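You operate a simulated robot arm through the tools that you are given. There is no shell and no other tool. Be economical: measure what you need, move in short steps, check, and stop when the job is done.

Carry out the task below with a simulated two-armed robot. There is one attempt and no reset: what you move stays moved.

TASK
Fetch the marked grey housing and set it on the bottom corner wall shelf. Then fetch the red fuse from the top of the green-topped table and stand it on top of the closed purple housing there. Then put the long orange block on the top of the loading table away on the small grey shelf on the rail. Then put one of the grey-striped blocks from the top of the loading table on the second corner wall shelf from the bottom. Then fetch the white gauge and set it on the fourth corner wall shelf from the bottom. Then take the yellow pad and put it on the lower shelf of the loading table. Then fetch the short pink housing and set it on top of the checked plate. Then take the orange pin and put it on top of the purple ring on the green mark on the long table. Then fetch the small red bin and set it on the table top beside the track. Then take the grey cloth and leave it in the black slotted tote. Then put the short grey housing in the purple tote. Keep to this order. Set down upright: red fuse, long orange block, grey-striped block.

It is judged by the outcome, as a careful person would: the job done as asked, and still so three seconds after it is handed in. It fails if anything else is knocked over, pushed out of place, dropped, spilled or broken. Flat cloth is picked up by pressing the open fingertips on it (5 to 10 N) and closing them slowly along it; thin cloth reads only 2 to 8 mm in the jaws.

THE ROBOT
Two 7-joint arms with two-finger grippers on one trunk, on a base that drives. Base frame: it is fixed to the floor where the robot stands at the start and does not move with it; the origin is under the middle of the robot, x ahead of it, y to its left, z up. Readings come in m, degrees, newtons and seconds.
The left shoulder is at the start at [0.073, 0.216, 1.143], the right one opposite. With the tool pointing down near the work surface each hand reaches from about 0.3 to 0.82 m from the robot's upright axis, wherever it stands, measured 20 degrees to its own side. Places, roughly: black slotted tote (40x32x18 cm) [-5.9, 2.3, 0.9]; bottom corner wall shelf [1, 2.5, 0.1]; checked plate (15x11x4 cm) [-0.3, -1.5, 0.9]; closed purple housing [0.75, 0.25, 1]; fourth corner wall shelf [1, 2.5, 1.3]; grey cloth (8x5x3 cm) [-3.2, 2.2, 0.9]; grey-striped block (7x3x4 cm) [-1.4, 0.7, 0.9]; long orange block (4x10x5 cm) [-1.6, 0.8, 0.9]; lower shelf of the loading table [-1.8, 1.1, 0.3]; marked grey housing [0.5, 0, 1]; orange pin (3x3x7 cm) [-8.5, 2.2, 0.9]; purple ring (6x6x3 cm) [-8.3, 2.4, 0.9]; purple tote (40x30x18 cm) [-2.2, -2.7, 0.9]; red fuse [0.5, 0, 1]; second corner wall shelf [1, 2.5, 0.5]; short grey housing [-1.5, 1.25, 0.75]; short pink housing [-1.75, 1.25, 1]; small grey shelf on the rail (15x29 cm) [-4.44, 0.66, 0.82]; small red bin [-8.25, 2.25, 0.75]; table top beside the track (39x23 cm) [-8.28, 0.5, 0.9]; white gauge [-1.75, 1, 1]; yellow pad (4x4x4 cm) [-1.7, 1.1, 0.9]. Payload 3.18 kg a hand.
The TCP of each hand is the grasp point between the finger pads, 0.03 m short of the fingertips. In the tool frame z runs along the fingers and y along their closing line. Largest opening 0.144 m; the body of the gripper starts 0.103 m behind the TCP.
Orientation is told as [roll, pitch, yaw] about the base's x, y, z axes, in that order, counted from this pose: with the fingers straight down and closing along the base's y, the tool's x points along the base's -x, its y along +y and its z along -z.

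THE INTERFACE
- The arms move only by the tool step_arm. It takes "left_deltas", "right_deltas" or both (then of equal length, played together; a hand with none holds still); each is one flat list of numbers, 7 for each row, row after row: the shift along the tool's x, y, z in m, then the turn, a rotation vector about the tool's x, y, z in degrees, then the closure, from 0 (fully open) to 1 (shut). In form: [dx, dy, dz, wx, wy, wz, claw, dx, dy, dz, wx, wy, wz, claw, ...]. A call has 1 to 10 rows; each row is the pose to reach, as a shift and turn from the pose commanded when the call began, along the tool's axes at that moment. Rows are played at 5 a second. More than 0.05 m and 8.6 degrees between two rows, or a gripper value outside its range, and nothing of the call is played. A pose out of reach is approached as far as the arm can. The call stops where the force on the tool passes 40 N (or 10 N more than at its start, if that is more) or the arm is blocked; 0.2 s more then pass. Each finger halts on what it meets, pressing with about 25 N; the grip force reading is that of the motor and also rises with nothing between the fingers. The clock runs only during rows and for 0.2 s after the last one: add rows that repeat a pose to give the fingers time. The reply holds the time, the measured pose of the TCP, the force on the tool along the base axes, the opening and the grip force, in the units named above and with some noise, with the torque about the TCP (base axes, N m) and any sound that the robot's microphone picked up.
- Cameras (640 x 400 px; columns grow to the right, rows downward): "scene" is now at [0.1569, 0.0324, 1.3275]; the picture's right is [0.37, -0.93, 0.00], its down [-0.59, -0.24, -0.77] and it looks along [0.72, 0.29, -0.63] (base axes); focal length 252 px, centre (320, 200). "left" rides on the left gripper at [0.076, -0.016, -0.143] in its tool frame; the picture's right is [0.21, 0.98, 0.00], its down [-0.84, 0.18, -0.51] and it looks along [-0.50, 0.11, 0.86] (tool axes); focal length 218 px, centre (320, 200). "right" rides on the right gripper at [0.076, 0.016, -0.143] in its tool frame; the picture's right is [-0.21, 0.98, 0.00], its down [-0.84, -0.18, -0.51] and it looks along [-0.50, -0.11, 0.86] (tool axes); focal length 218 px, centre (320, 200). There is no depth. A picture from a camera that has moved, and an enlarged one, comes with that camera's place and axes in the base frame and with its lens.
- capture(camera): a new picture of that camera. It takes no simulated time.
- lift_body(by): slides the trunk up (or, below 0, down) by that many m; the arms and the scene camera ride with it, the base frame stays. It gives what a move gives, with no picture.
- drive_base(legs): drives the robot by 1 to 6 legs, each [ahead, left, turn to the left] in m, m and degrees, along the robot's own axes; the way and the turn of a leg run together, so that a leg with both is an arc; at most 1.5 m and 180 degrees a leg. The arms and the cameras ride along, it lands a little off, and it stops where it bumps. It gives what a move gives.
- aim_head(pan, tilt): turns the head with the scene camera to pan (to the left, within 80 degrees either way) and tilt (down, from -29 to 69), counted from straight ahead of the robot. It gives what a move gives.
- close_up(camera, box): a new picture of the part [left, top, right, bottom] of that camera's present view, enlarged. It takes no simulated time.
- finish_job(): hands the job in; it is judged then, once.

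Work in short steps. Places have to be worked out from the pictures, the camera data and where the tool is seen: move nearer, look again, correct. Check each grasp and each placing, and mend what went wrong. You have 546 turns and 346 pictures in all, those below and enlarged ones among them. Open the grippers and draw the arms clear of the work before you hand the job in, unless the task says otherwise; then end with one line.

The tools are called after ">>>" by a JSON object that holds its "api" and its "payload". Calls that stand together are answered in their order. step_arm: Moves the arms, as the interface text tells. Its arguments: {"type":"object","properties":{"left_deltas":{"type":"array","items":{"type":"number"}},"right_deltas":{"type":"array","items":{"type":"number"}}},"required":[]} The other tools are called the same way: lift_body (by) slides the trunk up or down; drive_base (legs) drives the base; aim_head (pan, tilt) turns the head that bears the scene camera; capture (camera) takes a picture; close_up (camera, box) takes an enlarged picture of a part of a camera's view; finish_job () hands the job in.

At the start:

```text
clock: 0.0
left_ee_pos: [0.3839, 0.3116, 1.1567]
left_tcp_rot: [0.0, 0.0, 0.1]
left_ft_force: [-0.4, 0.4, 0.1]
left_ft_torque: [0.01, 0.02, 0.0]
left_gripper_width: 0.1438
left_grip_force: 0.1
right_ee_pos: [0.4133, -0.0683, 1.1521]
right_tcp_rot: [0.1, 0.0, 0.0]
right_ft_force: [0.1, -0.4, -0.4]
right_ft_torque: [0.01, 0.01, -0.01]
right_gripper_width: 0.144
right_grip_force: 0.1
trunk travel left (down, up): [-0.225, 0.144]
robot x, y, heading: [-0.0001, -0.0003, 0.0]
head pan, tilt: [21.9, 39.2]
```

scene: 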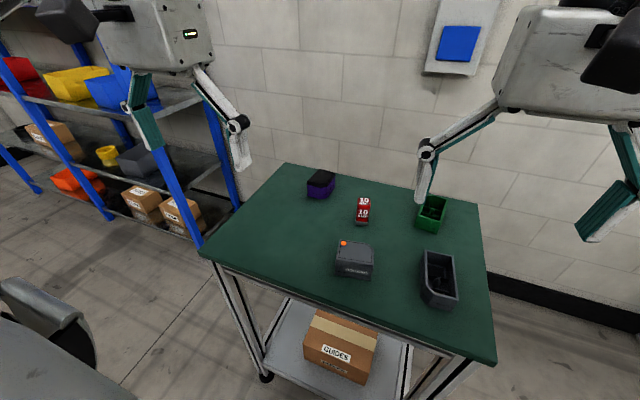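
right: 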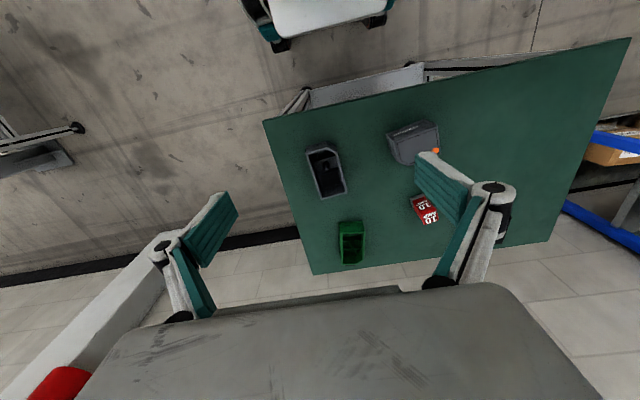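
left: 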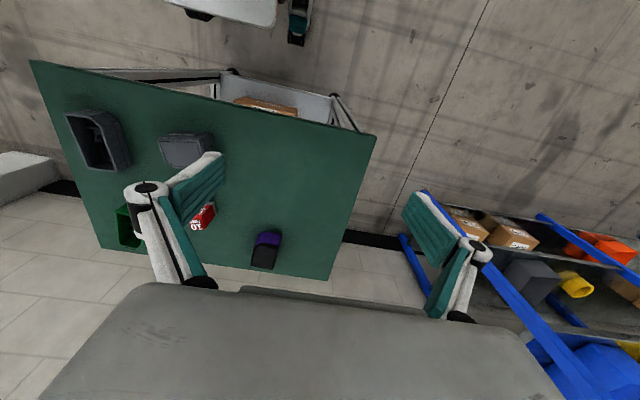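

I begin with an enlarged look at the green-topped table to size up the marked housing.

>>> {"api": "close_up", "payload": {"camera": "scene", "box": [280, 150, 480, 310]}}

>>> {"api": "close_up", "payload": {"camera": "right", "box": [280, 90, 480, 280]}}

```text
2.50 times, centred on (380, 230) of scene
camera zoom: at [0.1569, 0.0324, 1.3275], right [0.37, -0.93, 0.0], down [-0.59, -0.24, -0.77], along [0.72, 0.29, -0.63], focal length 629 px, centre (170, 125)
```

zoom: 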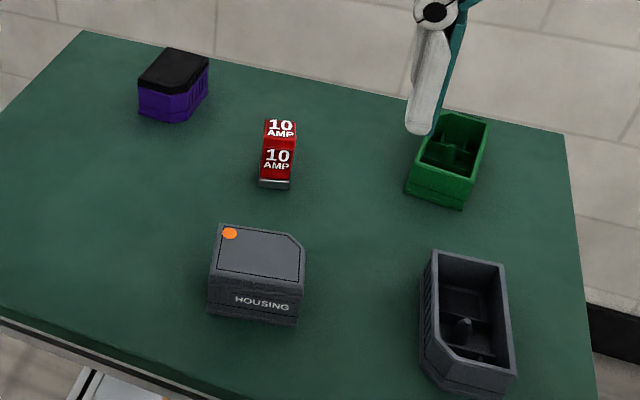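

```text
2.11 times, centred on (380, 185) of right
camera zoom: at [0.3373, -0.0538, 1.2936], right [0.21, 0.98, 0.0], down [0.84, -0.18, 0.51], along [0.5, -0.11, -0.86], focal length 460 px, centre (194, 232)
```

zoom: 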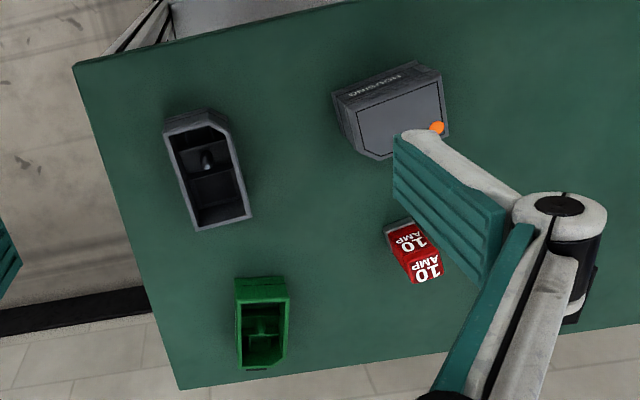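

The marked housing is near (0.49, 0.09), top at about z 0.93, turned about 12°. Now I look towards the corner wall shelves before grasping.

>>> {"api": "aim_head", "payload": {"pan": 70, "tilt": 15}}

>>> {"api": "capture", "payload": {"camera": "scene"}}

```text
clock: 1.2
left_ee_pos: [0.3849, 0.3124, 1.1574]
left_tcp_rot: [-0.1, 0.0, 0.0]
left_ft_force: [-0.7, 0.7, 0.1]
left_ft_torque: [-0.01, 0.02, -0.04]
left_gripper_width: 0.1437
left_grip_force: 0.0
right_ee_pos: [0.4126, -0.0698, 1.1516]
right_tcp_rot: [0.0, 0.0, 0.1]
right_ft_force: [-0.6, -0.3, -0.5]
right_ft_torque: [0.0, -0.01, 0.0]
right_gripper_width: 0.1439
right_grip_force: 0.1
trunk travel left (down, up): [-0.225, 0.144]
robot x, y, heading: [0.0017, 0.0017, -0.4]
head pan, tilt: [70.0, 15.0]
```

```text
340 pictures are left
camera scene: at [0.1095, 0.0883, 1.3659], right [0.94, -0.34, 0.0], down [-0.09, -0.24, -0.97], along [0.33, 0.91, -0.26], focal length 252 px, centre (320, 200)
```

scene: 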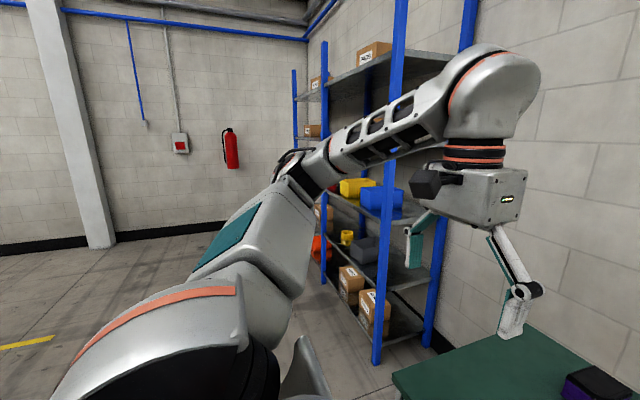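

The rack with blue posts seems to be the corner wall shelf. I'll grasp the housing with the left hand tilted about 40° forward so it can go in under the next shelf. First back up a little to give the arm room.

>>> {"api": "drive_base", "payload": {"legs": [[-0.22, 0, 0]]}}

>>> {"api": "aim_head", "payload": {"pan": 5, "tilt": 40}}

>>> {"api": "capture", "payload": {"camera": "scene"}}

```text
clock: 2.8
left_ee_pos: [0.1667, 0.3124, 1.157]
left_tcp_rot: [0.0, 0.1, 0.2]
left_ft_force: [-1.5, -0.4, -0.4]
left_ft_torque: [0.01, -0.03, -0.01]
left_gripper_width: 0.1437
left_grip_force: 0.0
right_ee_pos: [0.1958, -0.0677, 1.1509]
right_tcp_rot: [0.0, 0.0, 0.1]
right_ft_force: [-0.6, 0.5, 0.1]
right_ft_torque: [0.0, -0.07, 0.0]
right_gripper_width: 0.1438
right_grip_force: 0.1
trunk travel left (down, up): [-0.225, 0.144]
robot x, y, heading: [-0.2166, 0.0013, -0.2]
head pan, tilt: [70.0, 15.0]
```

```text
clock: 4.2
left_ee_pos: [0.167, 0.3136, 1.1577]
left_tcp_rot: [-0.1, 0.0, 0.2]
left_ft_force: [0.2, -0.1, 0.1]
left_ft_torque: [-0.02, 0.0, 0.0]
left_gripper_width: 0.1439
left_grip_force: 0.0
right_ee_pos: [0.1971, -0.0694, 1.1519]
right_tcp_rot: [0.0, 0.1, 0.1]
right_ft_force: [-0.7, 0.5, -0.5]
right_ft_torque: [0.02, 0.03, 0.01]
right_gripper_width: 0.1441
right_grip_force: 0.2
trunk travel left (down, up): [-0.225, 0.144]
robot x, y, heading: [-0.2166, -0.0015, -0.2]
head pan, tilt: [5.0, 40.0]
```

```text
339 pictures are left
camera scene: at [-0.0541, 0.0081, 1.3264], right [0.09, -1.0, 0.0], down [-0.64, -0.06, -0.77], along [0.76, 0.07, -0.64], focal length 252 px, centre (320, 200)
```

scene: 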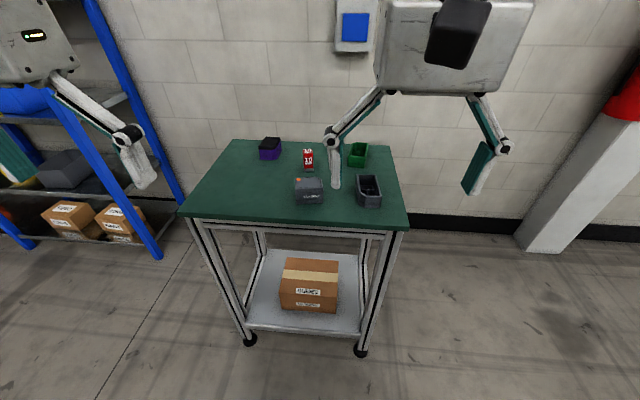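

The table's near edge is at about x 0.39. I shift the left hand to a pre-grasp pose with the yaw of the housing, moving the right hand out of the way at the same time.

>>> {"api": "step_arm", "payload": {"left_deltas": [-0.03, -0.03, 0.01, 0, 0, -2, 0, -0.06, -0.06, 0.02, 0, 0, -4, 0, -0.09, -0.09, 0.04, 0, 0, -6, 0, -0.12, -0.12, 0.06, 0, 0, -8, 0, -0.15, -0.15, 0.08, 0, 0, -10, 0, -0.18, -0.18, 0.1, 0, 0, -12, 0, -0.21, -0.21, 0.12, 0, 0, -12, 0, -0.23, -0.225, 0.145, 0, 0, -12, 0, -0.247, -0.24, 0.166, 0, 0, -12, 0], "right_deltas": [0, -0.03, 0, 0, 0, 0, 0, 0, -0.06, 0, 0, 0, 0, 0, 0, -0.09, 0, 0, 0, 0, 0, 0, -0.12, 0, 0, 0, 0, 0, 0, -0.15, 0, 0, 0, 0, 0, 0, -0.18, 0, 0, 0, 0, 0, 0, -0.2, 0, 0, 0, 0, 0, 0, -0.2, 0, 0, 0, 0, 0, 0, -0.2, 0, 0, 0, 0, 0]}}

>>> {"api": "step_arm", "payload": {"left_deltas": [0, 0, 0, 0, -8, 0, 0, 0, 0, 0, 0, -16, 0, 0, 0, 0, 0, 0, -24, 0, 0, 0, 0, 0, 0, -32, 0, 0, 0, 0, 0, 0, -40, 0, 0, 0, 0, 0, 0, -40, 0, 0]}}

>>> {"api": "capture", "payload": {"camera": "left"}}

>>> {"api": "capture", "payload": {"camera": "scene"}}

```text
clock: 6.2
left_ee_pos: [0.4164, 0.0713, 0.9903]
left_tcp_rot: [0.0, 0.1, 12.3]
left_ft_force: [0.1, 0.0, 0.3]
left_ft_torque: [0.04, 0.0, 0.0]
left_gripper_width: 0.1442
left_grip_force: 0.0
right_ee_pos: [0.199, -0.2691, 1.1509]
right_tcp_rot: [-0.1, 0.0, 0.2]
right_ft_force: [0.1, 0.0, -1.3]
right_ft_torque: [0.02, -0.01, -0.01]
right_gripper_width: 0.144
right_grip_force: 0.0
trunk travel left (down, up): [-0.225, 0.144]
robot x, y, heading: [-0.2146, 0.0002, 0.2]
head pan, tilt: [5.0, 40.0]
```

```text
clock: 7.6
left_ee_pos: [0.4168, 0.0722, 0.9907]
left_tcp_rot: [-0.1, -40.1, 12.3]
left_ft_force: [0.2, 0.1, -0.3]
left_ft_torque: [0.02, -0.04, 0.01]
left_gripper_width: 0.1442
left_grip_force: 0.0
right_ee_pos: [0.1977, -0.2676, 1.1523]
right_tcp_rot: [0.0, 0.0, 0.1]
right_ft_force: [-1.4, -0.4, -0.1]
right_ft_torque: [-0.06, 0.0, 0.04]
right_gripper_width: 0.1442
right_grip_force: 0.1
trunk travel left (down, up): [-0.225, 0.144]
robot x, y, heading: [-0.2164, -0.0016, 0.0]
head pan, tilt: [5.0, 40.0]
```

```text
338 pictures are left
camera left: at [0.2715, 0.0265, 1.0513], right [-0.36, 0.92, -0.14], down [0.27, 0.24, 0.93], along [0.89, 0.3, -0.34], focal length 218 px, centre (320, 200)
```

left: 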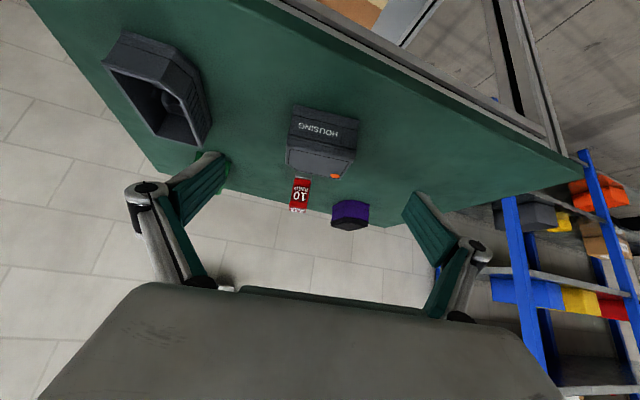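

```text
337 pictures are left
camera scene: at [-0.0539, 0.0083, 1.3263], right [0.09, -1.0, 0.0], down [-0.64, -0.06, -0.77], along [0.76, 0.07, -0.64], focal length 252 px, centre (320, 200)
```

scene: 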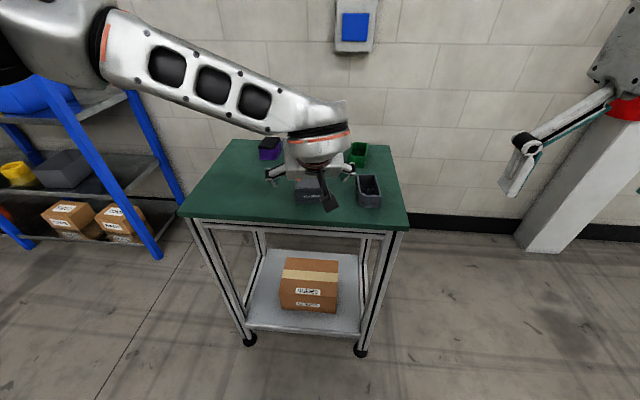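

The housing lies centred between the fingers. I advance along the tool axis and close.

>>> {"api": "step_arm", "payload": {"left_deltas": [-0.003, 0, 0.04, 0, 0, 0, 0, -0.006, 0, 0.08, 0, 0, 0, 0, -0.01, 0, 0.113, 0, 0, 0, 0, -0.01, 0, 0.113, 0, 0, 0, 0.2, -0.01, 0, 0.113, 0, 0, 0, 0.4, -0.01, 0, 0.113, 0, 0, 0, 0.6, -0.01, 0, 0.113, 0, 0, 0, 0.8, -0.01, 0, 0.113, 0, 0, 0, 0.8]}}

>>> {"api": "capture", "payload": {"camera": "left"}}

```text
clock: 9.4
left_ee_pos: [0.4931, 0.0905, 0.9104]
left_tcp_rot: [-0.1, -40.1, 12.2]
left_ft_force: [0.9, -1.3, 1.8]
left_ft_torque: [0.09, 0.12, -0.03]
left_gripper_width: 0.0706
left_grip_force: 24.9
right_ee_pos: [0.1982, -0.2682, 1.1535]
right_tcp_rot: [0.1, 0.0, 0.1]
right_ft_force: [-0.3, -0.3, 0.1]
right_ft_torque: [-0.01, 0.0, -0.02]
right_gripper_width: 0.1441
right_grip_force: 0.0
trunk travel left (down, up): [-0.225, 0.144]
robot x, y, heading: [-0.2162, -0.0014, 0.2]
head pan, tilt: [5.0, 40.0]
```

```text
336 pictures are left
camera left: at [0.3498, 0.0439, 0.9713], right [-0.36, 0.92, -0.14], down [0.27, 0.24, 0.93], along [0.89, 0.3, -0.34], focal length 218 px, centre (320, 200)
```

left: 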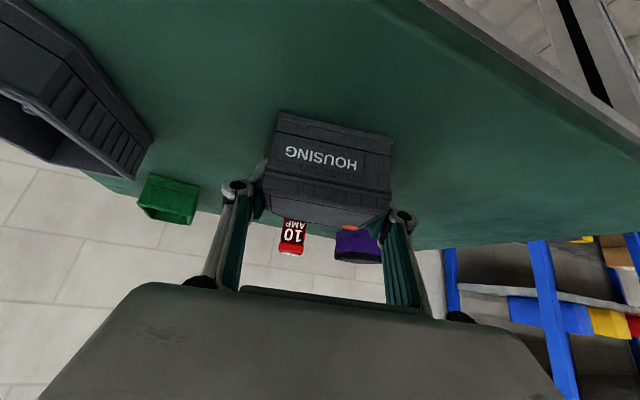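

Gripped (7.1 cm). I lift it straight up and then pull it back towards the body.

>>> {"api": "step_arm", "payload": {"left_deltas": [-0.026, 0, -0.031, 0, 0, 0, 0.8, -0.052, 0, -0.062, 0, 0, 0, 0.8, -0.078, 0, -0.093, 0, 0, 0, 0.8, -0.104, 0, -0.124, 0, 0, 0, 0.8, -0.081, 0, -0.143, 0, 0, 0, 0.8, -0.058, 0, -0.163, 0, 0, 0, 0.8, -0.035, 0, -0.182, 0, 0, 0, 0.8]}}

>>> {"api": "drive_base", "payload": {"legs": [[-0.25, 0, 0], [0, 0, 80]]}}

>>> {"api": "aim_head", "payload": {"pan": -20, "tilt": 20}}

>>> {"api": "capture", "payload": {"camera": "scene"}}

```text
clock: 11.0
left_ee_pos: [0.404, 0.0704, 1.0741]
left_tcp_rot: [-0.2, -40.0, 12.3]
left_ft_force: [-0.6, -0.4, -0.8]
left_ft_torque: [0.03, -0.05, 0.0]
left_gripper_width: 0.0706
left_grip_force: 24.9
right_ee_pos: [0.1982, -0.2678, 1.1536]
right_tcp_rot: [0.0, 0.0, 0.1]
right_ft_force: [-0.6, 0.0, 0.5]
right_ft_torque: [0.02, -0.01, 0.0]
right_gripper_width: 0.1441
right_grip_force: 0.0
trunk travel left (down, up): [-0.225, 0.144]
robot x, y, heading: [-0.2155, -0.0011, -0.2]
head pan, tilt: [5.0, 40.0]
```

```text
clock: 16.3
left_ee_pos: [-0.4305, 0.6254, 1.0725]
left_tcp_rot: [-0.1, -39.9, 92.7]
left_ft_force: [-0.6, 0.6, -1.6]
left_ft_torque: [0.04, -0.02, 0.0]
left_gripper_width: 0.0703
left_grip_force: 25.1
right_ee_pos: [-0.1315, 0.364, 1.1514]
right_tcp_rot: [0.0, 0.0, 80.6]
right_ft_force: [-0.8, -0.3, -0.4]
right_ft_torque: [-0.01, -0.01, 0.0]
right_gripper_width: 0.144
right_grip_force: 0.1
trunk travel left (down, up): [-0.225, 0.144]
robot x, y, heading: [-0.4633, 0.0057, 80.8]
head pan, tilt: [5.0, 40.0]
```

```text
clock: 17.1
left_ee_pos: [-0.4303, 0.6242, 1.0724]
left_tcp_rot: [0.0, -39.9, 92.7]
left_ft_force: [0.2, 0.2, -0.9]
left_ft_torque: [0.03, -0.01, 0.0]
left_gripper_width: 0.0706
left_grip_force: 25.0
right_ee_pos: [-0.1308, 0.3644, 1.1516]
right_tcp_rot: [0.0, -0.1, 80.6]
right_ft_force: [0.2, 0.3, 0.3]
right_ft_torque: [0.02, 0.01, -0.02]
right_gripper_width: 0.1436
right_grip_force: 0.0
trunk travel left (down, up): [-0.225, 0.144]
robot x, y, heading: [-0.4679, 0.0004, 80.5]
head pan, tilt: [-20.0, 20.0]
```

```text
335 pictures are left
camera scene: at [-0.4047, 0.1571, 1.3577], right [0.87, -0.49, 0.0], down [-0.17, -0.3, -0.94], along [0.46, 0.82, -0.34], focal length 252 px, centre (320, 200)
```

scene: 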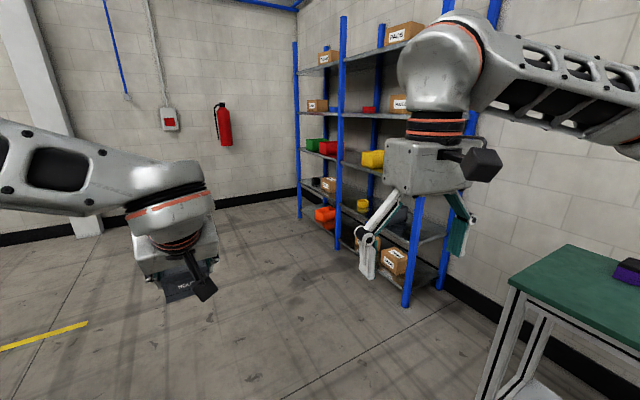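

The rack's front plane is at x≈0.88; its far bay (y 2.07–2.98) matches the listed corner shelf at (1, 2.5). I drive over to face it.

>>> {"api": "drive_base", "payload": {"legs": [[1.24, -0.02, 0], [1.24, -0.02, 0], [0, 0, -80.5]]}}

>>> {"api": "aim_head", "payload": {"pan": 0, "tilt": 35}}

>>> {"api": "capture", "payload": {"camera": "scene"}}

```text
clock: 32.6
left_ee_pos: [0.5688, 2.5044, 1.0715]
left_tcp_rot: [0.1, -39.9, 13.0]
left_ft_force: [-0.2, 0.6, -2.0]
left_ft_torque: [0.02, 0.0, 0.0]
left_gripper_width: 0.0706
left_grip_force: 25.2
right_ee_pos: [0.3672, 2.1625, 1.1523]
right_tcp_rot: [0.0, 0.0, 0.9]
right_ft_force: [0.0, -0.9, -0.5]
right_ft_torque: [0.02, -0.01, 0.0]
right_gripper_width: 0.1441
right_grip_force: 0.1
trunk travel left (down, up): [-0.225, 0.144]
robot x, y, heading: [-0.0557, 2.4271, 1.2]
head pan, tilt: [-20.0, 20.0]
```

```text
clock: 33.5
left_ee_pos: [0.5701, 2.504, 1.0725]
left_tcp_rot: [0.0, -39.9, 13.1]
left_ft_force: [0.8, 0.2, -1.1]
left_ft_torque: [0.06, -0.03, -0.01]
left_gripper_width: 0.0705
left_grip_force: 25.0
right_ee_pos: [0.3667, 2.1624, 1.1516]
right_tcp_rot: [0.0, 0.0, 0.9]
right_ft_force: [0.1, -0.1, 0.1]
right_ft_torque: [0.02, -0.01, 0.01]
right_gripper_width: 0.1438
right_grip_force: 0.0
trunk travel left (down, up): [-0.225, 0.144]
robot x, y, heading: [-0.0492, 2.4226, 1.0]
head pan, tilt: [0.0, 35.0]
```

```text
334 pictures are left
camera scene: at [0.1147, 2.4276, 1.334], right [0.01, -1.0, 0.0], down [-0.57, -0.01, -0.82], along [0.82, 0.01, -0.57], focal length 252 px, centre (320, 200)
```

scene: 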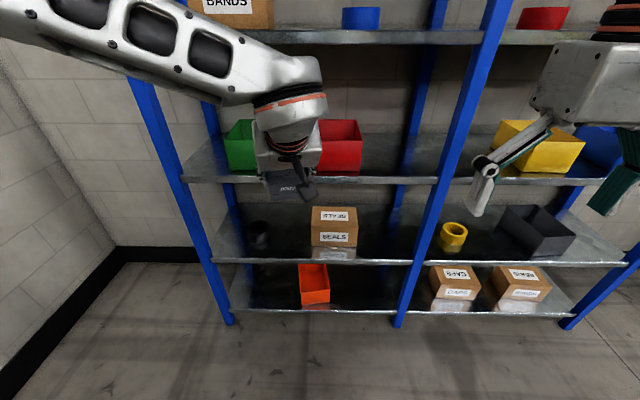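

Bottom shelf surface is at z≈0.11, with free room left of the orange bin around y 2.70. I lower the trunk, retract the right hand slightly, then lower the left hand in front of the shelf.

>>> {"api": "lift_body", "payload": {"by": -0.22}}

>>> {"api": "step_arm", "payload": {"left_deltas": [0.0289, 0, 0.0345, 0, 0, 0, 0.8, 0.0579, 0, 0.0689, 0, 0, 0, 0.8, 0.0868, 0, 0.1034, 0, 0, 0, 0.8, 0.1157, 0, 0.1379, 0, 0, 0, 0.8, 0.1447, 0, 0.1724, 0, 0, 0, 0.8, 0.1736, 0, 0.2068, 0, 0, 0, 0.8, 0.2025, 0, 0.2413, 0, 0, 0, 0.8, 0.2315, 0, 0.2758, 0, 0, 0, 0.8], "right_deltas": [0.02, 0, 0, 0, 0, 0, 0, 0.04, 0, 0, 0, 0, 0, 0, 0.06, 0, 0, 0, 0, 0, 0, 0.08, 0, 0, 0, 0, 0, 0, 0.1, 0, 0, 0, 0, 0, 0, 0.1, 0, 0, 0, 0, 0, 0, 0.1, 0, 0, 0, 0, 0, 0, 0.1, 0, 0, 0, 0, 0, 0]}}

>>> {"api": "capture", "payload": {"camera": "scene"}}

```text
clock: 35.8
left_ee_pos: [0.5693, 2.5032, 0.8528]
left_tcp_rot: [-0.1, -40.1, 12.9]
left_ft_force: [-0.5, -0.5, -2.0]
left_ft_torque: [0.0, -0.03, 0.0]
left_gripper_width: 0.0704
left_grip_force: 24.8
right_ee_pos: [0.3656, 2.1619, 0.9314]
right_tcp_rot: [0.0, 0.0, 0.9]
right_ft_force: [-0.1, -0.2, 0.0]
right_ft_torque: [-0.01, -0.03, 0.01]
right_gripper_width: 0.1438
right_grip_force: 0.1
trunk travel left (down, up): [-0.005, 0.364]
robot x, y, heading: [-0.0489, 2.4228, 0.9]
head pan, tilt: [0.0, 35.0]
```

```text
clock: 36.8
left_ee_pos: [0.5711, 2.5028, 0.6889]
left_tcp_rot: [0.0, -39.9, 13.0]
left_ft_force: [-0.6, -0.4, -2.3]
left_ft_torque: [0.01, -0.01, 0.0]
left_gripper_width: 0.0705
left_grip_force: 24.9
right_ee_pos: [0.3004, 2.1676, 0.9337]
right_tcp_rot: [1.1, -1.1, 1.6]
right_ft_force: [7.7, 3.7, 3.4]
right_ft_torque: [-0.48, 0.37, 0.71]
right_gripper_width: 0.1438
right_grip_force: 0.0
trunk travel left (down, up): [-0.005, 0.364]
robot x, y, heading: [-0.0537, 2.4244, 0.8]
head pan, tilt: [0.0, 35.0]
stopped in row 4 (right hand): the force on the tool passed its limit at 65 N (the readings are from after the stop); the commanded pose is now the measured one
```

```text
333 pictures are left
camera scene: at [0.3246, 2.4309, 1.0675], right [0.01, -1.0, 0.0], down [-0.57, -0.01, -0.82], along [0.82, 0.01, -0.57], focal length 252 px, centre (320, 200)
```

scene: 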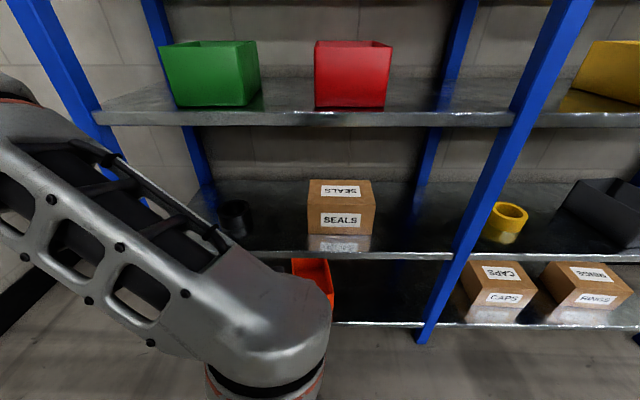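

The right hand touched the robot itself, so I return it forward, and continue lowering the left hand.

>>> {"api": "step_arm", "payload": {"right_deltas": [-0.025, 0, 0, 0, 0, 0, 0, -0.06, 0, 0, 0, 0, 0, 0]}}

>>> {"api": "step_arm", "payload": {"left_deltas": [0.0289, 0, 0.0345, 0, 0, 0, 0.8, 0.0579, 0, 0.0689, 0, 0, 0, 0.8, 0.0868, 0, 0.1034, 0, 0, 0, 0.8, 0.1157, 0, 0.1379, 0, 0, 0, 0.8, 0.1447, 0, 0.1724, 0, 0, 0, 0.8, 0.1736, 0, 0.2068, 0, 0, 0, 0.8, 0.2025, 0, 0.2413, 0, 0, 0, 0.8, 0.2315, 0, 0.2758, 0, 0, 0, 0.8, 0.26, 0, 0.31, 0, 0, 0, 0.8, 0.283, 0, 0.337, 0, 0, 0, 0.8]}}

>>> {"api": "capture", "payload": {"camera": "scene"}}

```text
clock: 37.4
left_ee_pos: [0.5695, 2.5043, 0.6885]
left_tcp_rot: [0.1, -39.9, 12.9]
left_ft_force: [0.2, -0.1, -1.2]
left_ft_torque: [-0.01, -0.01, 0.0]
left_gripper_width: 0.0707
left_grip_force: 25.4
right_ee_pos: [0.3603, 2.1661, 0.9349]
right_tcp_rot: [1.0, -1.1, 1.5]
right_ft_force: [0.3, 0.6, -0.2]
right_ft_torque: [-0.04, 0.01, -0.03]
right_gripper_width: 0.1441
right_grip_force: 0.0
trunk travel left (down, up): [-0.005, 0.364]
robot x, y, heading: [-0.0524, 2.4225, 0.8]
head pan, tilt: [0.0, 35.0]
```

```text
clock: 39.6
left_ee_pos: [0.6012, 2.4766, 0.2543]
left_tcp_rot: [1.3, -38.3, 13.0]
left_ft_force: [0.5, -0.5, -1.3]
left_ft_torque: [0.01, 0.07, 0.02]
left_gripper_width: 0.0704
left_grip_force: 24.4
left hand out of reach, approached as far as the arm can: row 7, 8, 9, 10
right_ee_pos: [0.3618, 2.1649, 0.9348]
right_tcp_rot: [0.9, -1.0, 1.5]
right_ft_force: [-0.3, -0.4, -0.3]
right_ft_torque: [-0.02, 0.04, 0.02]
right_gripper_width: 0.1439
right_grip_force: 0.1
trunk travel left (down, up): [-0.005, 0.364]
robot x, y, heading: [-0.0508, 2.4219, 1.1]
head pan, tilt: [0.0, 35.0]
```

```text
332 pictures are left
camera scene: at [0.325, 2.4311, 1.0672], right [0.02, -1.0, 0.0], down [-0.57, -0.01, -0.82], along [0.82, 0.01, -0.57], focal length 252 px, centre (320, 200)
```

scene: 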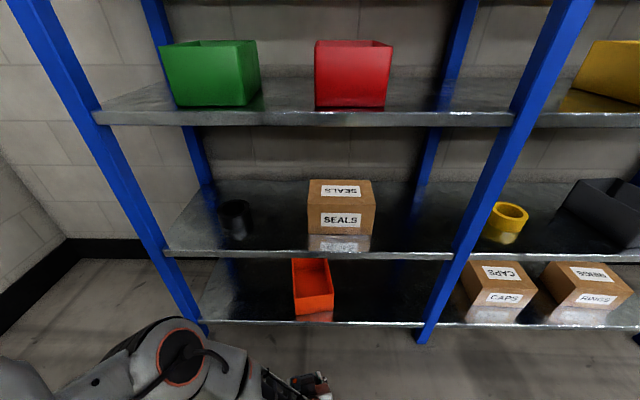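

The arm sits at its reach limit here. I test whether a pose slightly further ahead and lower is reachable while still in free space.

>>> {"api": "step_arm", "payload": {"left_deltas": [0.005, 0, 0.039, 0, 0, 0, 0.8, 0.01, 0, 0.078, 0, 0, 0, 0.8, 0.015, 0, 0.116, 0, 0, 0, 0.8, 0.015, 0, 0.116, 0, 0, 0, 0.8]}}

```text
clock: 40.6
left_ee_pos: [0.6523, 2.499, 0.1636]
left_tcp_rot: [-0.1, -39.7, 12.9]
left_ft_force: [0.3, -0.1, -0.5]
left_ft_torque: [0.0, 0.01, 0.04]
left_gripper_width: 0.0704
left_grip_force: 24.9
left hand out of reach, approached as far as the arm can: row 1, 3, 4
right_ee_pos: [0.3601, 2.1666, 0.9346]
right_tcp_rot: [0.9, -1.0, 1.5]
right_ft_force: [-0.6, -1.1, -0.8]
right_ft_torque: [0.02, -0.03, 0.0]
right_gripper_width: 0.1441
right_grip_force: 0.0
trunk travel left (down, up): [-0.005, 0.364]
robot x, y, heading: [-0.0538, 2.4217, 0.8]
head pan, tilt: [0.0, 35.0]
```

It reaches (0.70 ahead, z 0.164). I check a further 3 cm down, then return up, to be sure the shelf height will be reachable.

>>> {"api": "step_arm", "payload": {"left_deltas": [0.019, 0, 0.023, 0, 0, 0, 0.8, 0.019, 0, 0.023, 0, 0, 0, 0.8]}}

>>> {"api": "capture", "payload": {"camera": "left"}}

```text
clock: 41.2
left_ee_pos: [0.6457, 2.514, 0.1518]
left_tcp_rot: [-0.1, -39.9, 13.0]
left_ft_force: [-0.2, 0.4, -1.5]
left_ft_torque: [0.0, -0.02, 0.0]
left_gripper_width: 0.0704
left_grip_force: 25.2
left hand out of reach, approached as far as the arm can: row 1, 2
right_ee_pos: [0.3594, 2.1666, 0.9352]
right_tcp_rot: [0.9, -1.0, 1.5]
right_ft_force: [-0.3, 1.0, 0.6]
right_ft_torque: [-0.02, 0.01, 0.0]
right_gripper_width: 0.1439
right_grip_force: 0.0
trunk travel left (down, up): [-0.005, 0.364]
robot x, y, heading: [-0.0524, 2.4244, 1.0]
head pan, tilt: [0.0, 35.0]
```

```text
331 pictures are left
camera left: at [0.5023, 2.4655, 0.2136], right [-0.37, 0.92, -0.13], down [0.27, 0.25, 0.93], along [0.89, 0.31, -0.34], focal length 218 px, centre (320, 200)
```

left: 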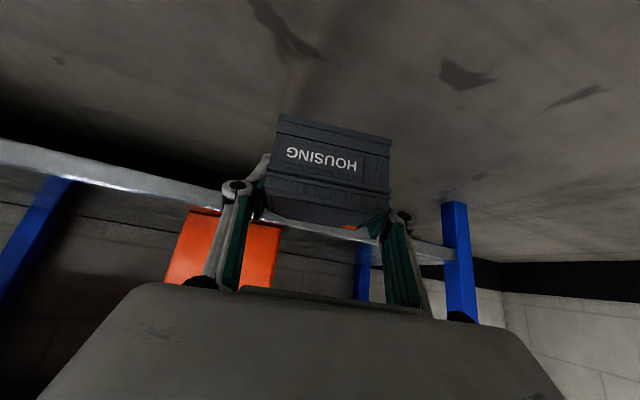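

Reaching z≈0.15 works; I try shifting the hand outward (left) for more downward margin.

>>> {"api": "step_arm", "payload": {"left_deltas": [-0.02, 0.04, 0.0, 0, 0, 0, 0.8, -0.02, 0.08, 0.0, 0, 0, 0, 0.8, 0.0, 0.1, 0.02, 0, 0, 0, 0.8, 0.01, 0.1, 0.03, 0, 0, 0, 0.8]}}

```text
clock: 42.2
left_ee_pos: [0.6369, 2.6126, 0.1169]
left_tcp_rot: [0.0, -39.9, 12.9]
left_ft_force: [0.9, 0.1, -1.4]
left_ft_torque: [-0.03, 0.06, 0.01]
left_gripper_width: 0.0705
left_grip_force: 25.2
left hand out of reach, approached as far as the arm can: row 1, 2, 3, 4
right_ee_pos: [0.3597, 2.1673, 0.9349]
right_tcp_rot: [0.8, -1.0, 1.5]
right_ft_force: [0.3, -0.7, -0.1]
right_ft_torque: [-0.02, 0.03, 0.02]
right_gripper_width: 0.144
right_grip_force: 0.1
trunk travel left (down, up): [-0.005, 0.364]
robot x, y, heading: [-0.0507, 2.4276, 0.7]
head pan, tilt: [0.0, 35.0]
```

Plenty of margin there. I raise the hand 10 cm and drive in towards the shelf.

>>> {"api": "step_arm", "payload": {"left_deltas": [-0.0225, 0, -0.0268, 0, 0, 0, 0.8, -0.045, 0, -0.0536, 0, 0, 0, 0.8, -0.0675, 0, -0.0804, 0, 0, 0, 0.8]}}

>>> {"api": "drive_base", "payload": {"legs": [[0.2, 0.085, 0]]}}

>>> {"api": "capture", "payload": {"camera": "scene"}}

>>> {"api": "capture", "payload": {"camera": "left"}}

```text
clock: 43.0
left_ee_pos: [0.6618, 2.6036, 0.1337]
left_tcp_rot: [0.1, -40.0, 13.0]
left_ft_force: [0.6, 0.3, -2.1]
left_ft_torque: [0.0, -0.03, -0.01]
left_gripper_width: 0.0705
left_grip_force: 25.5
left hand out of reach, approached as far as the arm can: row 1, 2, 3
right_ee_pos: [0.3604, 2.1678, 0.9345]
right_tcp_rot: [0.9, -1.0, 1.5]
right_ft_force: [0.1, -0.4, -0.9]
right_ft_torque: [-0.03, 0.02, 0.03]
right_gripper_width: 0.1438
right_grip_force: 0.1
trunk travel left (down, up): [-0.005, 0.364]
robot x, y, heading: [-0.0529, 2.4251, 1.1]
head pan, tilt: [0.0, 35.0]
```

```text
clock: 44.4
left_ee_pos: [0.8005, 2.6627, 0.1292]
left_tcp_rot: [-0.3, -39.2, 12.6]
left_ft_force: [-0.5, -0.5, -1.0]
left_ft_torque: [0.02, -0.01, 0.0]
left_gripper_width: 0.0707
left_grip_force: 24.9
right_ee_pos: [0.5057, 2.2307, 0.9354]
right_tcp_rot: [0.9, -1.0, 1.4]
right_ft_force: [0.1, -0.4, 0.4]
right_ft_torque: [0.0, -0.03, -0.01]
right_gripper_width: 0.1437
right_grip_force: 0.0
trunk travel left (down, up): [-0.005, 0.364]
robot x, y, heading: [0.096, 2.49, 0.9]
head pan, tilt: [0.0, 35.0]
stopped in leg 1: the force on the tool passed its limit at 94 N (the readings are from after the stop); the commanded pose is now the measured one
```

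```text
330 pictures are left
camera scene: at [0.4704, 2.4955, 1.0677], right [0.01, -1.0, 0.0], down [-0.57, -0.01, -0.82], along [0.82, 0.01, -0.57], focal length 252 px, centre (320, 200)
```

scene: 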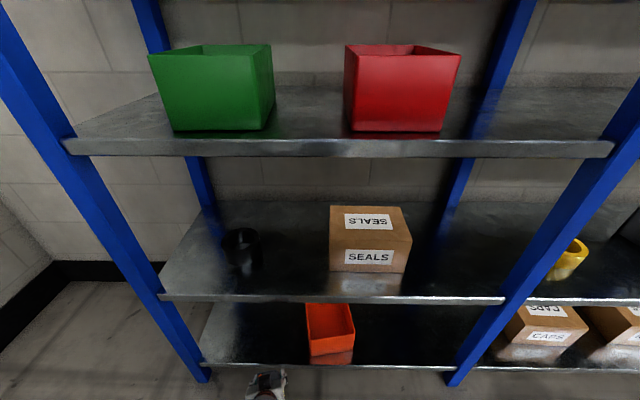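

```text
329 pictures are left
camera left: at [0.658, 2.6157, 0.1921], right [-0.37, 0.92, -0.13], down [0.28, 0.25, 0.93], along [0.88, 0.3, -0.35], focal length 218 px, centre (320, 200)
```

left: 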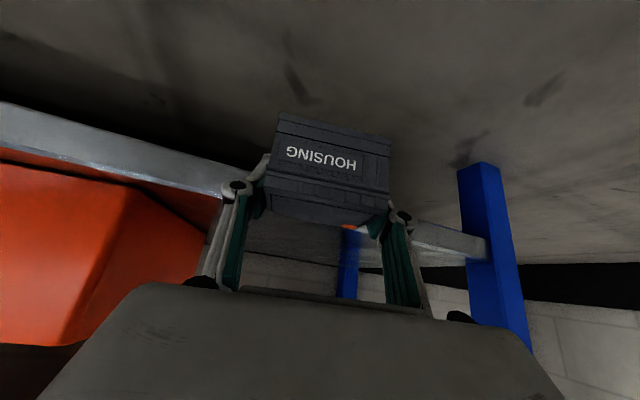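

The raise had not been reached and the housing touched the shelf edge. The grip is unchanged; I back off and raise the hand properly before going on.

>>> {"api": "drive_base", "payload": {"legs": [[-0.17, 0, 0]]}}

>>> {"api": "step_arm", "payload": {"left_deltas": [-0.02, -0.04, -0.02, 0, 0, 0, 0.8, -0.035, -0.08, -0.04, 0, 0, 0, 0.8, -0.05, -0.12, -0.07, 0, 0, 0, 0.8, -0.075, -0.12, -0.1, 0, 0, 0, 0.8]}}

```text
clock: 45.9
left_ee_pos: [0.632, 2.6589, 0.1303]
left_tcp_rot: [-0.2, -39.2, 12.5]
left_ft_force: [0.0, 1.2, -1.6]
left_ft_torque: [0.01, 0.0, -0.04]
left_gripper_width: 0.0705
left_grip_force: 24.6
right_ee_pos: [0.3363, 2.2292, 0.9338]
right_tcp_rot: [0.9, -1.0, 1.2]
right_ft_force: [0.1, 0.3, -0.5]
right_ft_torque: [0.01, 0.0, 0.0]
right_gripper_width: 0.1438
right_grip_force: 0.2
trunk travel left (down, up): [-0.005, 0.364]
robot x, y, heading: [-0.0763, 2.4887, 0.3]
head pan, tilt: [0.0, 35.0]
```

```text
refused: row 3 steps farther than a row can; nothing moved
```

I retry with smaller rows.

>>> {"api": "step_arm", "payload": {"left_deltas": [-0.02, -0.03, -0.02, 0, 0, 0, 0.8, -0.035, -0.06, -0.04, 0, 0, 0, 0.8, -0.045, -0.09, -0.06, 0, 0, 0, 0.8, -0.055, -0.12, -0.075, 0, 0, 0, 0.8, -0.075, -0.12, -0.1, 0, 0, 0, 0.8, -0.075, -0.12, -0.1, 0, 0, 0, 0.8]}}

```text
clock: 47.3
left_ee_pos: [0.6541, 2.5399, 0.2532]
left_tcp_rot: [-0.2, -39.3, 12.6]
left_ft_force: [-0.4, -0.4, -1.8]
left_ft_torque: [0.02, -0.02, 0.04]
left_gripper_width: 0.0706
left_grip_force: 24.9
left hand out of reach, approached as far as the arm can: row 1, 2, 3
right_ee_pos: [0.337, 2.2291, 0.934]
right_tcp_rot: [0.9, -1.0, 1.3]
right_ft_force: [-0.9, 0.5, 0.1]
right_ft_torque: [0.02, 0.0, 0.01]
right_gripper_width: 0.144
right_grip_force: 0.0
trunk travel left (down, up): [-0.005, 0.364]
robot x, y, heading: [-0.0732, 2.4909, 0.7]
head pan, tilt: [0.0, 35.0]
```

Now at z 0.253. I drive so that the housing ends above the free spot on the bottom shelf.

>>> {"api": "drive_base", "payload": {"legs": [[0, 0.155, 0], [0.2, 0, 0]]}}

>>> {"api": "capture", "payload": {"camera": "left"}}

>>> {"api": "capture", "payload": {"camera": "scene"}}

```text
clock: 50.5
left_ee_pos: [0.8539, 2.7033, 0.2513]
left_tcp_rot: [-0.1, -39.2, 12.8]
left_ft_force: [-0.3, 0.3, -1.5]
left_ft_torque: [-0.01, -0.04, 0.04]
left_gripper_width: 0.0706
left_grip_force: 24.7
right_ee_pos: [0.5402, 2.3899, 0.9344]
right_tcp_rot: [0.9, -1.1, 1.7]
right_ft_force: [0.7, -0.1, 0.0]
right_ft_torque: [0.02, 0.05, 0.0]
right_gripper_width: 0.1439
right_grip_force: 0.1
trunk travel left (down, up): [-0.005, 0.364]
robot x, y, heading: [0.1268, 2.6492, 1.1]
head pan, tilt: [0.0, 35.0]
```

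```text
328 pictures are left
camera left: at [0.7121, 2.6554, 0.3148], right [-0.37, 0.92, -0.13], down [0.28, 0.25, 0.93], along [0.88, 0.31, -0.36], focal length 218 px, centre (320, 200)
```

left: 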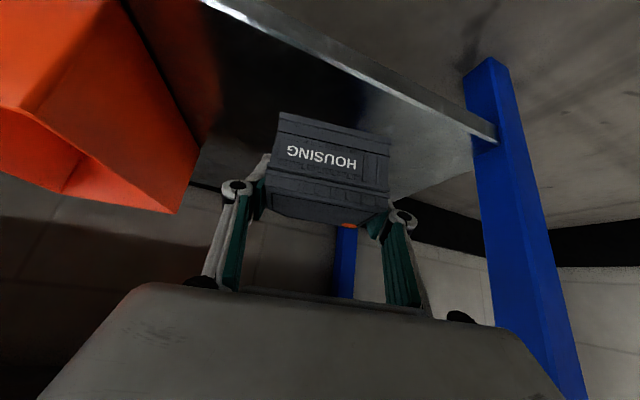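

```text
327 pictures are left
camera scene: at [0.5042, 2.6541, 1.0673], right [0.02, -1.0, 0.0], down [-0.57, -0.01, -0.82], along [0.82, 0.01, -0.57], focal length 252 px, centre (320, 200)
```

scene: 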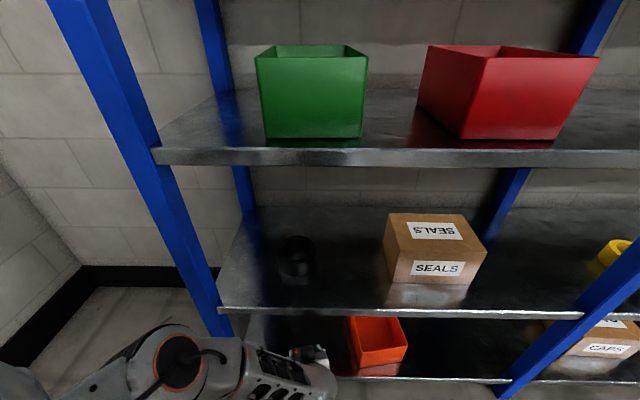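

Clear on both sides. A further 12 cm ahead.

>>> {"api": "drive_base", "payload": {"legs": [[0.12, 0, 0]]}}

>>> {"api": "capture", "payload": {"camera": "left"}}

```text
clock: 51.9
left_ee_pos: [0.957, 2.6987, 0.2435]
left_tcp_rot: [0.1, -37.6, 11.9]
left_ft_force: [0.1, 0.7, -2.3]
left_ft_torque: [-0.02, -0.05, 0.01]
left_gripper_width: 0.0709
left_grip_force: 24.9
right_ee_pos: [0.6578, 2.3935, 0.9352]
right_tcp_rot: [0.9, -1.1, 1.7]
right_ft_force: [-0.4, -0.7, 0.4]
right_ft_torque: [0.02, 0.03, 0.0]
right_gripper_width: 0.1439
right_grip_force: 0.0
trunk travel left (down, up): [-0.005, 0.364]
robot x, y, heading: [0.2482, 2.6525, 0.9]
head pan, tilt: [0.0, 35.0]
stopped in leg 1: the robot was blocked; the commanded pose is now the measured one
```

```text
326 pictures are left
camera left: at [0.8145, 2.6537, 0.3094], right [-0.36, 0.92, -0.13], down [0.31, 0.25, 0.92], along [0.88, 0.29, -0.38], focal length 218 px, centre (320, 200)
```

left: 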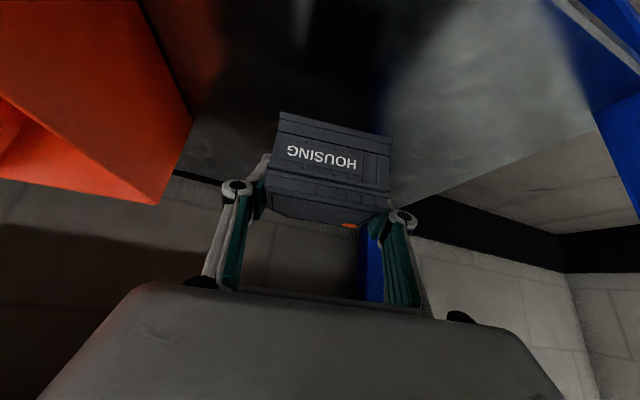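

Something of the arm touched lightly and stopped the drive, but the hand is over the right spot (0.957, 2.70). I lower gently, restoring the 40° tilt so the housing is level.

>>> {"api": "step_arm", "payload": {"left_deltas": [0.0122, 0, 0.0158, 0, -1, 0, 0.8, 0.0244, 0, 0.0317, 0, -2.4, 0, 0.8, 0.0366, 0, 0.0475, 0, -2.4, 0, 0.8, 0.0427, 0, 0.0554, 0, -2.4, 0, 0.8]}}

>>> {"api": "capture", "payload": {"camera": "scene"}}

```text
clock: 52.9
left_ee_pos: [0.958, 2.6999, 0.1849]
left_tcp_rot: [0.1, -40.0, 11.9]
left_ft_force: [-0.7, 0.2, -1.4]
left_ft_torque: [-0.02, -0.02, 0.02]
left_gripper_width: 0.0707
left_grip_force: 25.1
left hand out of reach, approached as far as the arm can: row 4
right_ee_pos: [0.6595, 2.3928, 0.9345]
right_tcp_rot: [0.9, -1.1, 1.7]
right_ft_force: [0.0, -0.3, 0.6]
right_ft_torque: [0.02, 0.0, 0.02]
right_gripper_width: 0.1442
right_grip_force: 0.1
trunk travel left (down, up): [-0.005, 0.364]
robot x, y, heading: [0.2471, 2.6474, 1.1]
head pan, tilt: [0.0, 35.0]
```

```text
325 pictures are left
camera scene: at [0.6238, 2.6568, 1.0676], right [0.02, -1.0, 0.0], down [-0.57, -0.01, -0.82], along [0.82, 0.01, -0.57], focal length 252 px, centre (320, 200)
```

scene: 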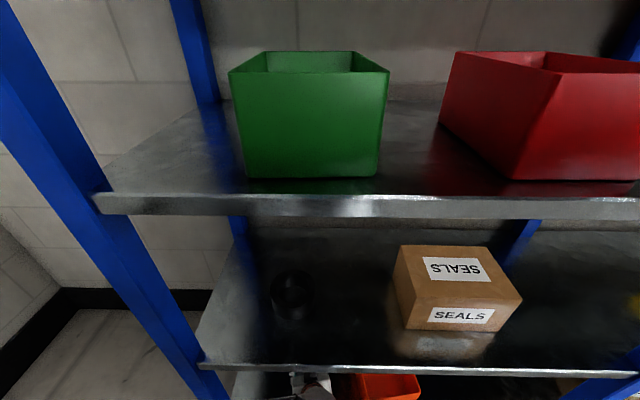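

The arm reaches lower when the hand is more to its own side, so I move 5 cm left while going down in small steps.

>>> {"api": "step_arm", "payload": {"left_deltas": [0, 0.025, 0, 0, 0, 0, 0.8, 0.003, 0.05, 0.004, 0, 0, 0, 0.8, 0.0064, 0.055, 0.0077, 0, 0, 0, 0.8, 0.0096, 0.055, 0.0115, 0, 0, 0, 0.8, 0.0129, 0.055, 0.0153, 0, 0, 0, 0.8, 0.0129, 0.055, 0.0153, 0, 0, 0, 0.8]}}

>>> {"api": "capture", "payload": {"camera": "left"}}

```text
clock: 54.3
left_ee_pos: [0.9515, 2.7496, 0.1704]
left_tcp_rot: [0.0, -40.7, 12.0]
left_ft_force: [-13.6, 3.1, 36.3]
left_ft_torque: [0.69, 0.63, 0.47]
left_gripper_width: 0.0705
left_grip_force: 25.4
left hand out of reach, approached as far as the arm can: row 2, 3
right_ee_pos: [0.6569, 2.3929, 0.9362]
right_tcp_rot: [0.9, -1.1, 1.6]
right_ft_force: [0.6, -0.2, 0.1]
right_ft_torque: [0.0, -0.02, -0.01]
right_gripper_width: 0.1439
right_grip_force: 0.0
trunk travel left (down, up): [-0.005, 0.364]
robot x, y, heading: [0.2483, 2.654, 0.9]
head pan, tilt: [0.0, 35.0]
stopped in row 6 (left hand): the force on the tool passed its limit at 40 N (the readings are from after the stop); the commanded pose is now the measured one
```

```text
324 pictures are left
camera left: at [0.807, 2.7042, 0.2278], right [-0.36, 0.92, -0.14], down [0.26, 0.24, 0.93], along [0.9, 0.3, -0.33], focal length 218 px, centre (320, 200)
```

left: 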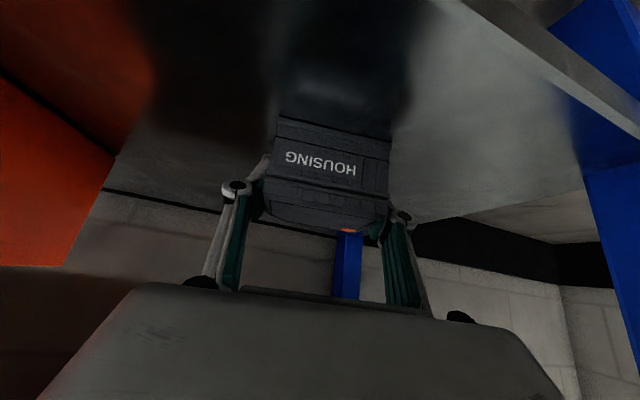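

The force (36 N up) shows the housing is on the shelf. I release it by opening partway.

>>> {"api": "step_arm", "payload": {"left_deltas": [-0.001, 0, -0.0012, 0, 0, 0, 0.8, -0.001, 0, -0.0012, 0, 0, 0, 0.5, -0.001, 0, -0.0012, 0, 0, 0, 0.2, -0.001, 0, -0.0012, 0, 0, 0, 0.1, -0.001, 0, -0.0012, 0, 0, 0, 0.1]}}

>>> {"api": "capture", "payload": {"camera": "left"}}

```text
clock: 55.5
left_ee_pos: [0.9486, 2.7507, 0.1656]
left_tcp_rot: [0.1, -40.1, 11.8]
left_ft_force: [1.0, 0.0, 0.9]
left_ft_torque: [-0.01, 0.03, 0.01]
left_gripper_width: 0.1295
left_grip_force: 0.0
right_ee_pos: [0.6599, 2.3922, 0.9342]
right_tcp_rot: [0.9, -1.0, 1.7]
right_ft_force: [1.0, 0.2, -0.1]
right_ft_torque: [-0.04, -0.05, 0.0]
right_gripper_width: 0.144
right_grip_force: 0.1
trunk travel left (down, up): [-0.005, 0.364]
robot x, y, heading: [0.2491, 2.6476, 0.9]
head pan, tilt: [0.0, 35.0]
```

```text
323 pictures are left
camera left: at [0.8052, 2.7045, 0.2262], right [-0.36, 0.92, -0.13], down [0.27, 0.24, 0.93], along [0.89, 0.3, -0.34], focal length 218 px, centre (320, 200)
```

left: 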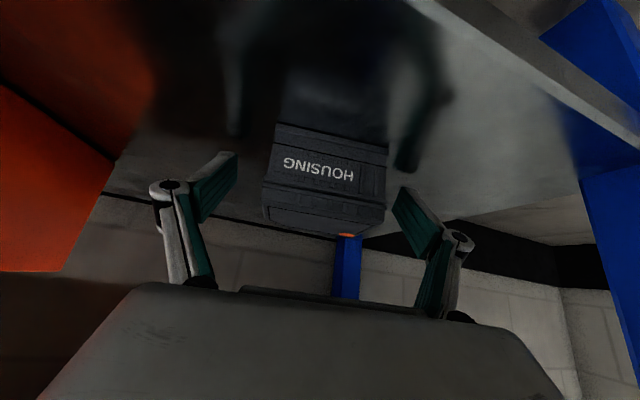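

The housing stands free on the shelf. I back away straight.

>>> {"api": "drive_base", "payload": {"legs": [[-0.35, 0, 0]]}}

>>> {"api": "aim_head", "payload": {"pan": 0, "tilt": 50}}

>>> {"api": "capture", "payload": {"camera": "left"}}

```text
clock: 57.8
left_ee_pos: [0.6055, 2.7421, 0.1663]
left_tcp_rot: [0.1, -40.2, 11.6]
left_ft_force: [0.6, 0.1, 0.0]
left_ft_torque: [0.02, -0.03, 0.0]
left_gripper_width: 0.1299
left_grip_force: 0.0
right_ee_pos: [0.3141, 2.3843, 0.9343]
right_tcp_rot: [1.0, -1.0, 1.5]
right_ft_force: [-0.3, 0.2, 0.2]
right_ft_torque: [-0.02, 0.02, -0.03]
right_gripper_width: 0.1441
right_grip_force: 0.0
trunk travel left (down, up): [-0.005, 0.364]
robot x, y, heading: [-0.0951, 2.6438, 0.7]
head pan, tilt: [0.0, 35.0]
```

```text
clock: 58.5
left_ee_pos: [0.6051, 2.7413, 0.1673]
left_tcp_rot: [0.1, -40.1, 11.7]
left_ft_force: [-1.0, -0.1, -0.4]
left_ft_torque: [-0.01, 0.03, 0.04]
left_gripper_width: 0.1297
left_grip_force: 0.1
right_ee_pos: [0.3144, 2.3849, 0.9343]
right_tcp_rot: [1.0, -1.0, 1.3]
right_ft_force: [-0.6, -0.5, 0.2]
right_ft_torque: [-0.03, -0.02, -0.03]
right_gripper_width: 0.1438
right_grip_force: 0.0
trunk travel left (down, up): [-0.005, 0.364]
robot x, y, heading: [-0.0951, 2.6402, 0.9]
head pan, tilt: [0.0, 50.0]
```

```text
322 pictures are left
camera left: at [0.4611, 2.6966, 0.2266], right [-0.35, 0.93, -0.13], down [0.27, 0.24, 0.93], along [0.89, 0.29, -0.34], focal length 218 px, centre (320, 200)
```

left: 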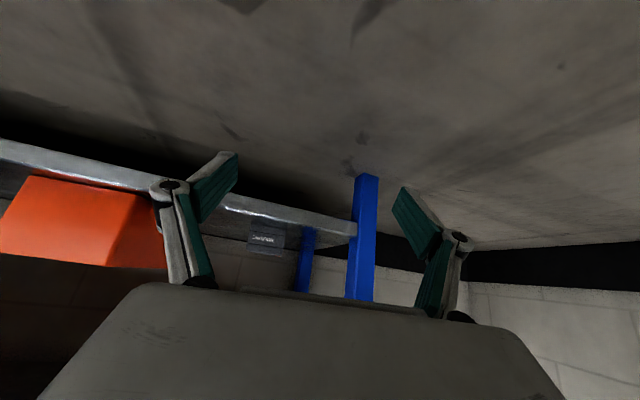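

The marked housing stands on the bottom shelf. Now I raise the trunk and bring the left arm back up.

>>> {"api": "lift_body", "payload": {"by": 0.22}}

>>> {"api": "step_arm", "payload": {"left_deltas": [-0.029, -0.01, -0.0345, 0, 0, 0, 0, -0.058, -0.02, -0.069, 0, 0, 0, 0, -0.087, -0.03, -0.103, 0, 0, 0, 0, -0.116, -0.04, -0.138, 0, 0, 0, 0, -0.145, -0.05, -0.172, 0, 0, 0, 0, -0.174, -0.05, -0.207, 0, 0, 0, 0, -0.203, -0.05, -0.241, 0, 0, 0, 0, -0.232, -0.05, -0.276, 0, 0, 0, 0, -0.261, -0.05, -0.31, 0, 0, 0, 0, -0.29, -0.05, -0.345, 0, 0, 0, 0]}}

>>> {"api": "step_arm", "payload": {"left_deltas": [-0.029, 0, -0.0345, 0, 8, 0, 0, -0.058, 0, -0.069, 0, 16, 0, 0, -0.087, 0, -0.103, 0, 24, 0, 0, -0.116, 0, -0.138, 0, 32, 0, 0, -0.145, 0, -0.172, 0, 40, 0, 0, -0.174, 0, -0.2, 0, 40, 0, 0]}}

```text
clock: 60.9
left_ee_pos: [0.8228, 2.7447, 0.8122]
left_tcp_rot: [-20.1, -72.2, 29.2]
left_ft_force: [0.5, -0.7, 0.1]
left_ft_torque: [0.0, -0.02, -0.04]
left_gripper_width: 0.1295
left_grip_force: 0.1
right_ee_pos: [0.3142, 2.3852, 1.1547]
right_tcp_rot: [0.9, -0.8, 1.4]
right_ft_force: [0.1, 0.3, 0.3]
right_ft_torque: [-0.03, 0.01, 0.04]
right_gripper_width: 0.144
right_grip_force: 0.0
trunk travel left (down, up): [-0.225, 0.144]
robot x, y, heading: [-0.0965, 2.6432, 0.8]
head pan, tilt: [0.0, 50.0]
```

```text
clock: 63.0
left_ee_pos: [0.5765, 2.692, 1.196]
left_tcp_rot: [-20.4, -72.4, 29.5]
left_ft_force: [-1.2, 0.0, -0.6]
left_ft_torque: [0.02, -0.02, -0.01]
left_gripper_width: 0.1441
left_grip_force: 0.0
right_ee_pos: [0.3112, 2.3852, 1.1551]
right_tcp_rot: [0.9, -1.2, 1.5]
right_ft_force: [-0.3, 0.2, 0.2]
right_ft_torque: [0.0, -0.06, -0.01]
right_gripper_width: 0.1439
right_grip_force: 0.0
trunk travel left (down, up): [-0.225, 0.144]
robot x, y, heading: [-0.0971, 2.6479, 0.7]
head pan, tilt: [0.0, 50.0]
```

```text
clock: 64.5
left_ee_pos: [0.4345, 2.6911, 1.4173]
left_tcp_rot: [-7.2, -33.2, 13.8]
left_ft_force: [0.6, 0.5, 0.4]
left_ft_torque: [-0.01, -0.04, 0.01]
left_gripper_width: 0.1438
left_grip_force: 0.0
right_ee_pos: [0.3113, 2.3856, 1.1565]
right_tcp_rot: [0.9, -1.0, 1.3]
right_ft_force: [-1.0, 0.3, -0.9]
right_ft_torque: [-0.02, -0.03, 0.01]
right_gripper_width: 0.144
right_grip_force: 0.0
trunk travel left (down, up): [-0.225, 0.144]
robot x, y, heading: [-0.095, 2.6461, 0.7]
head pan, tilt: [0.0, 50.0]
```

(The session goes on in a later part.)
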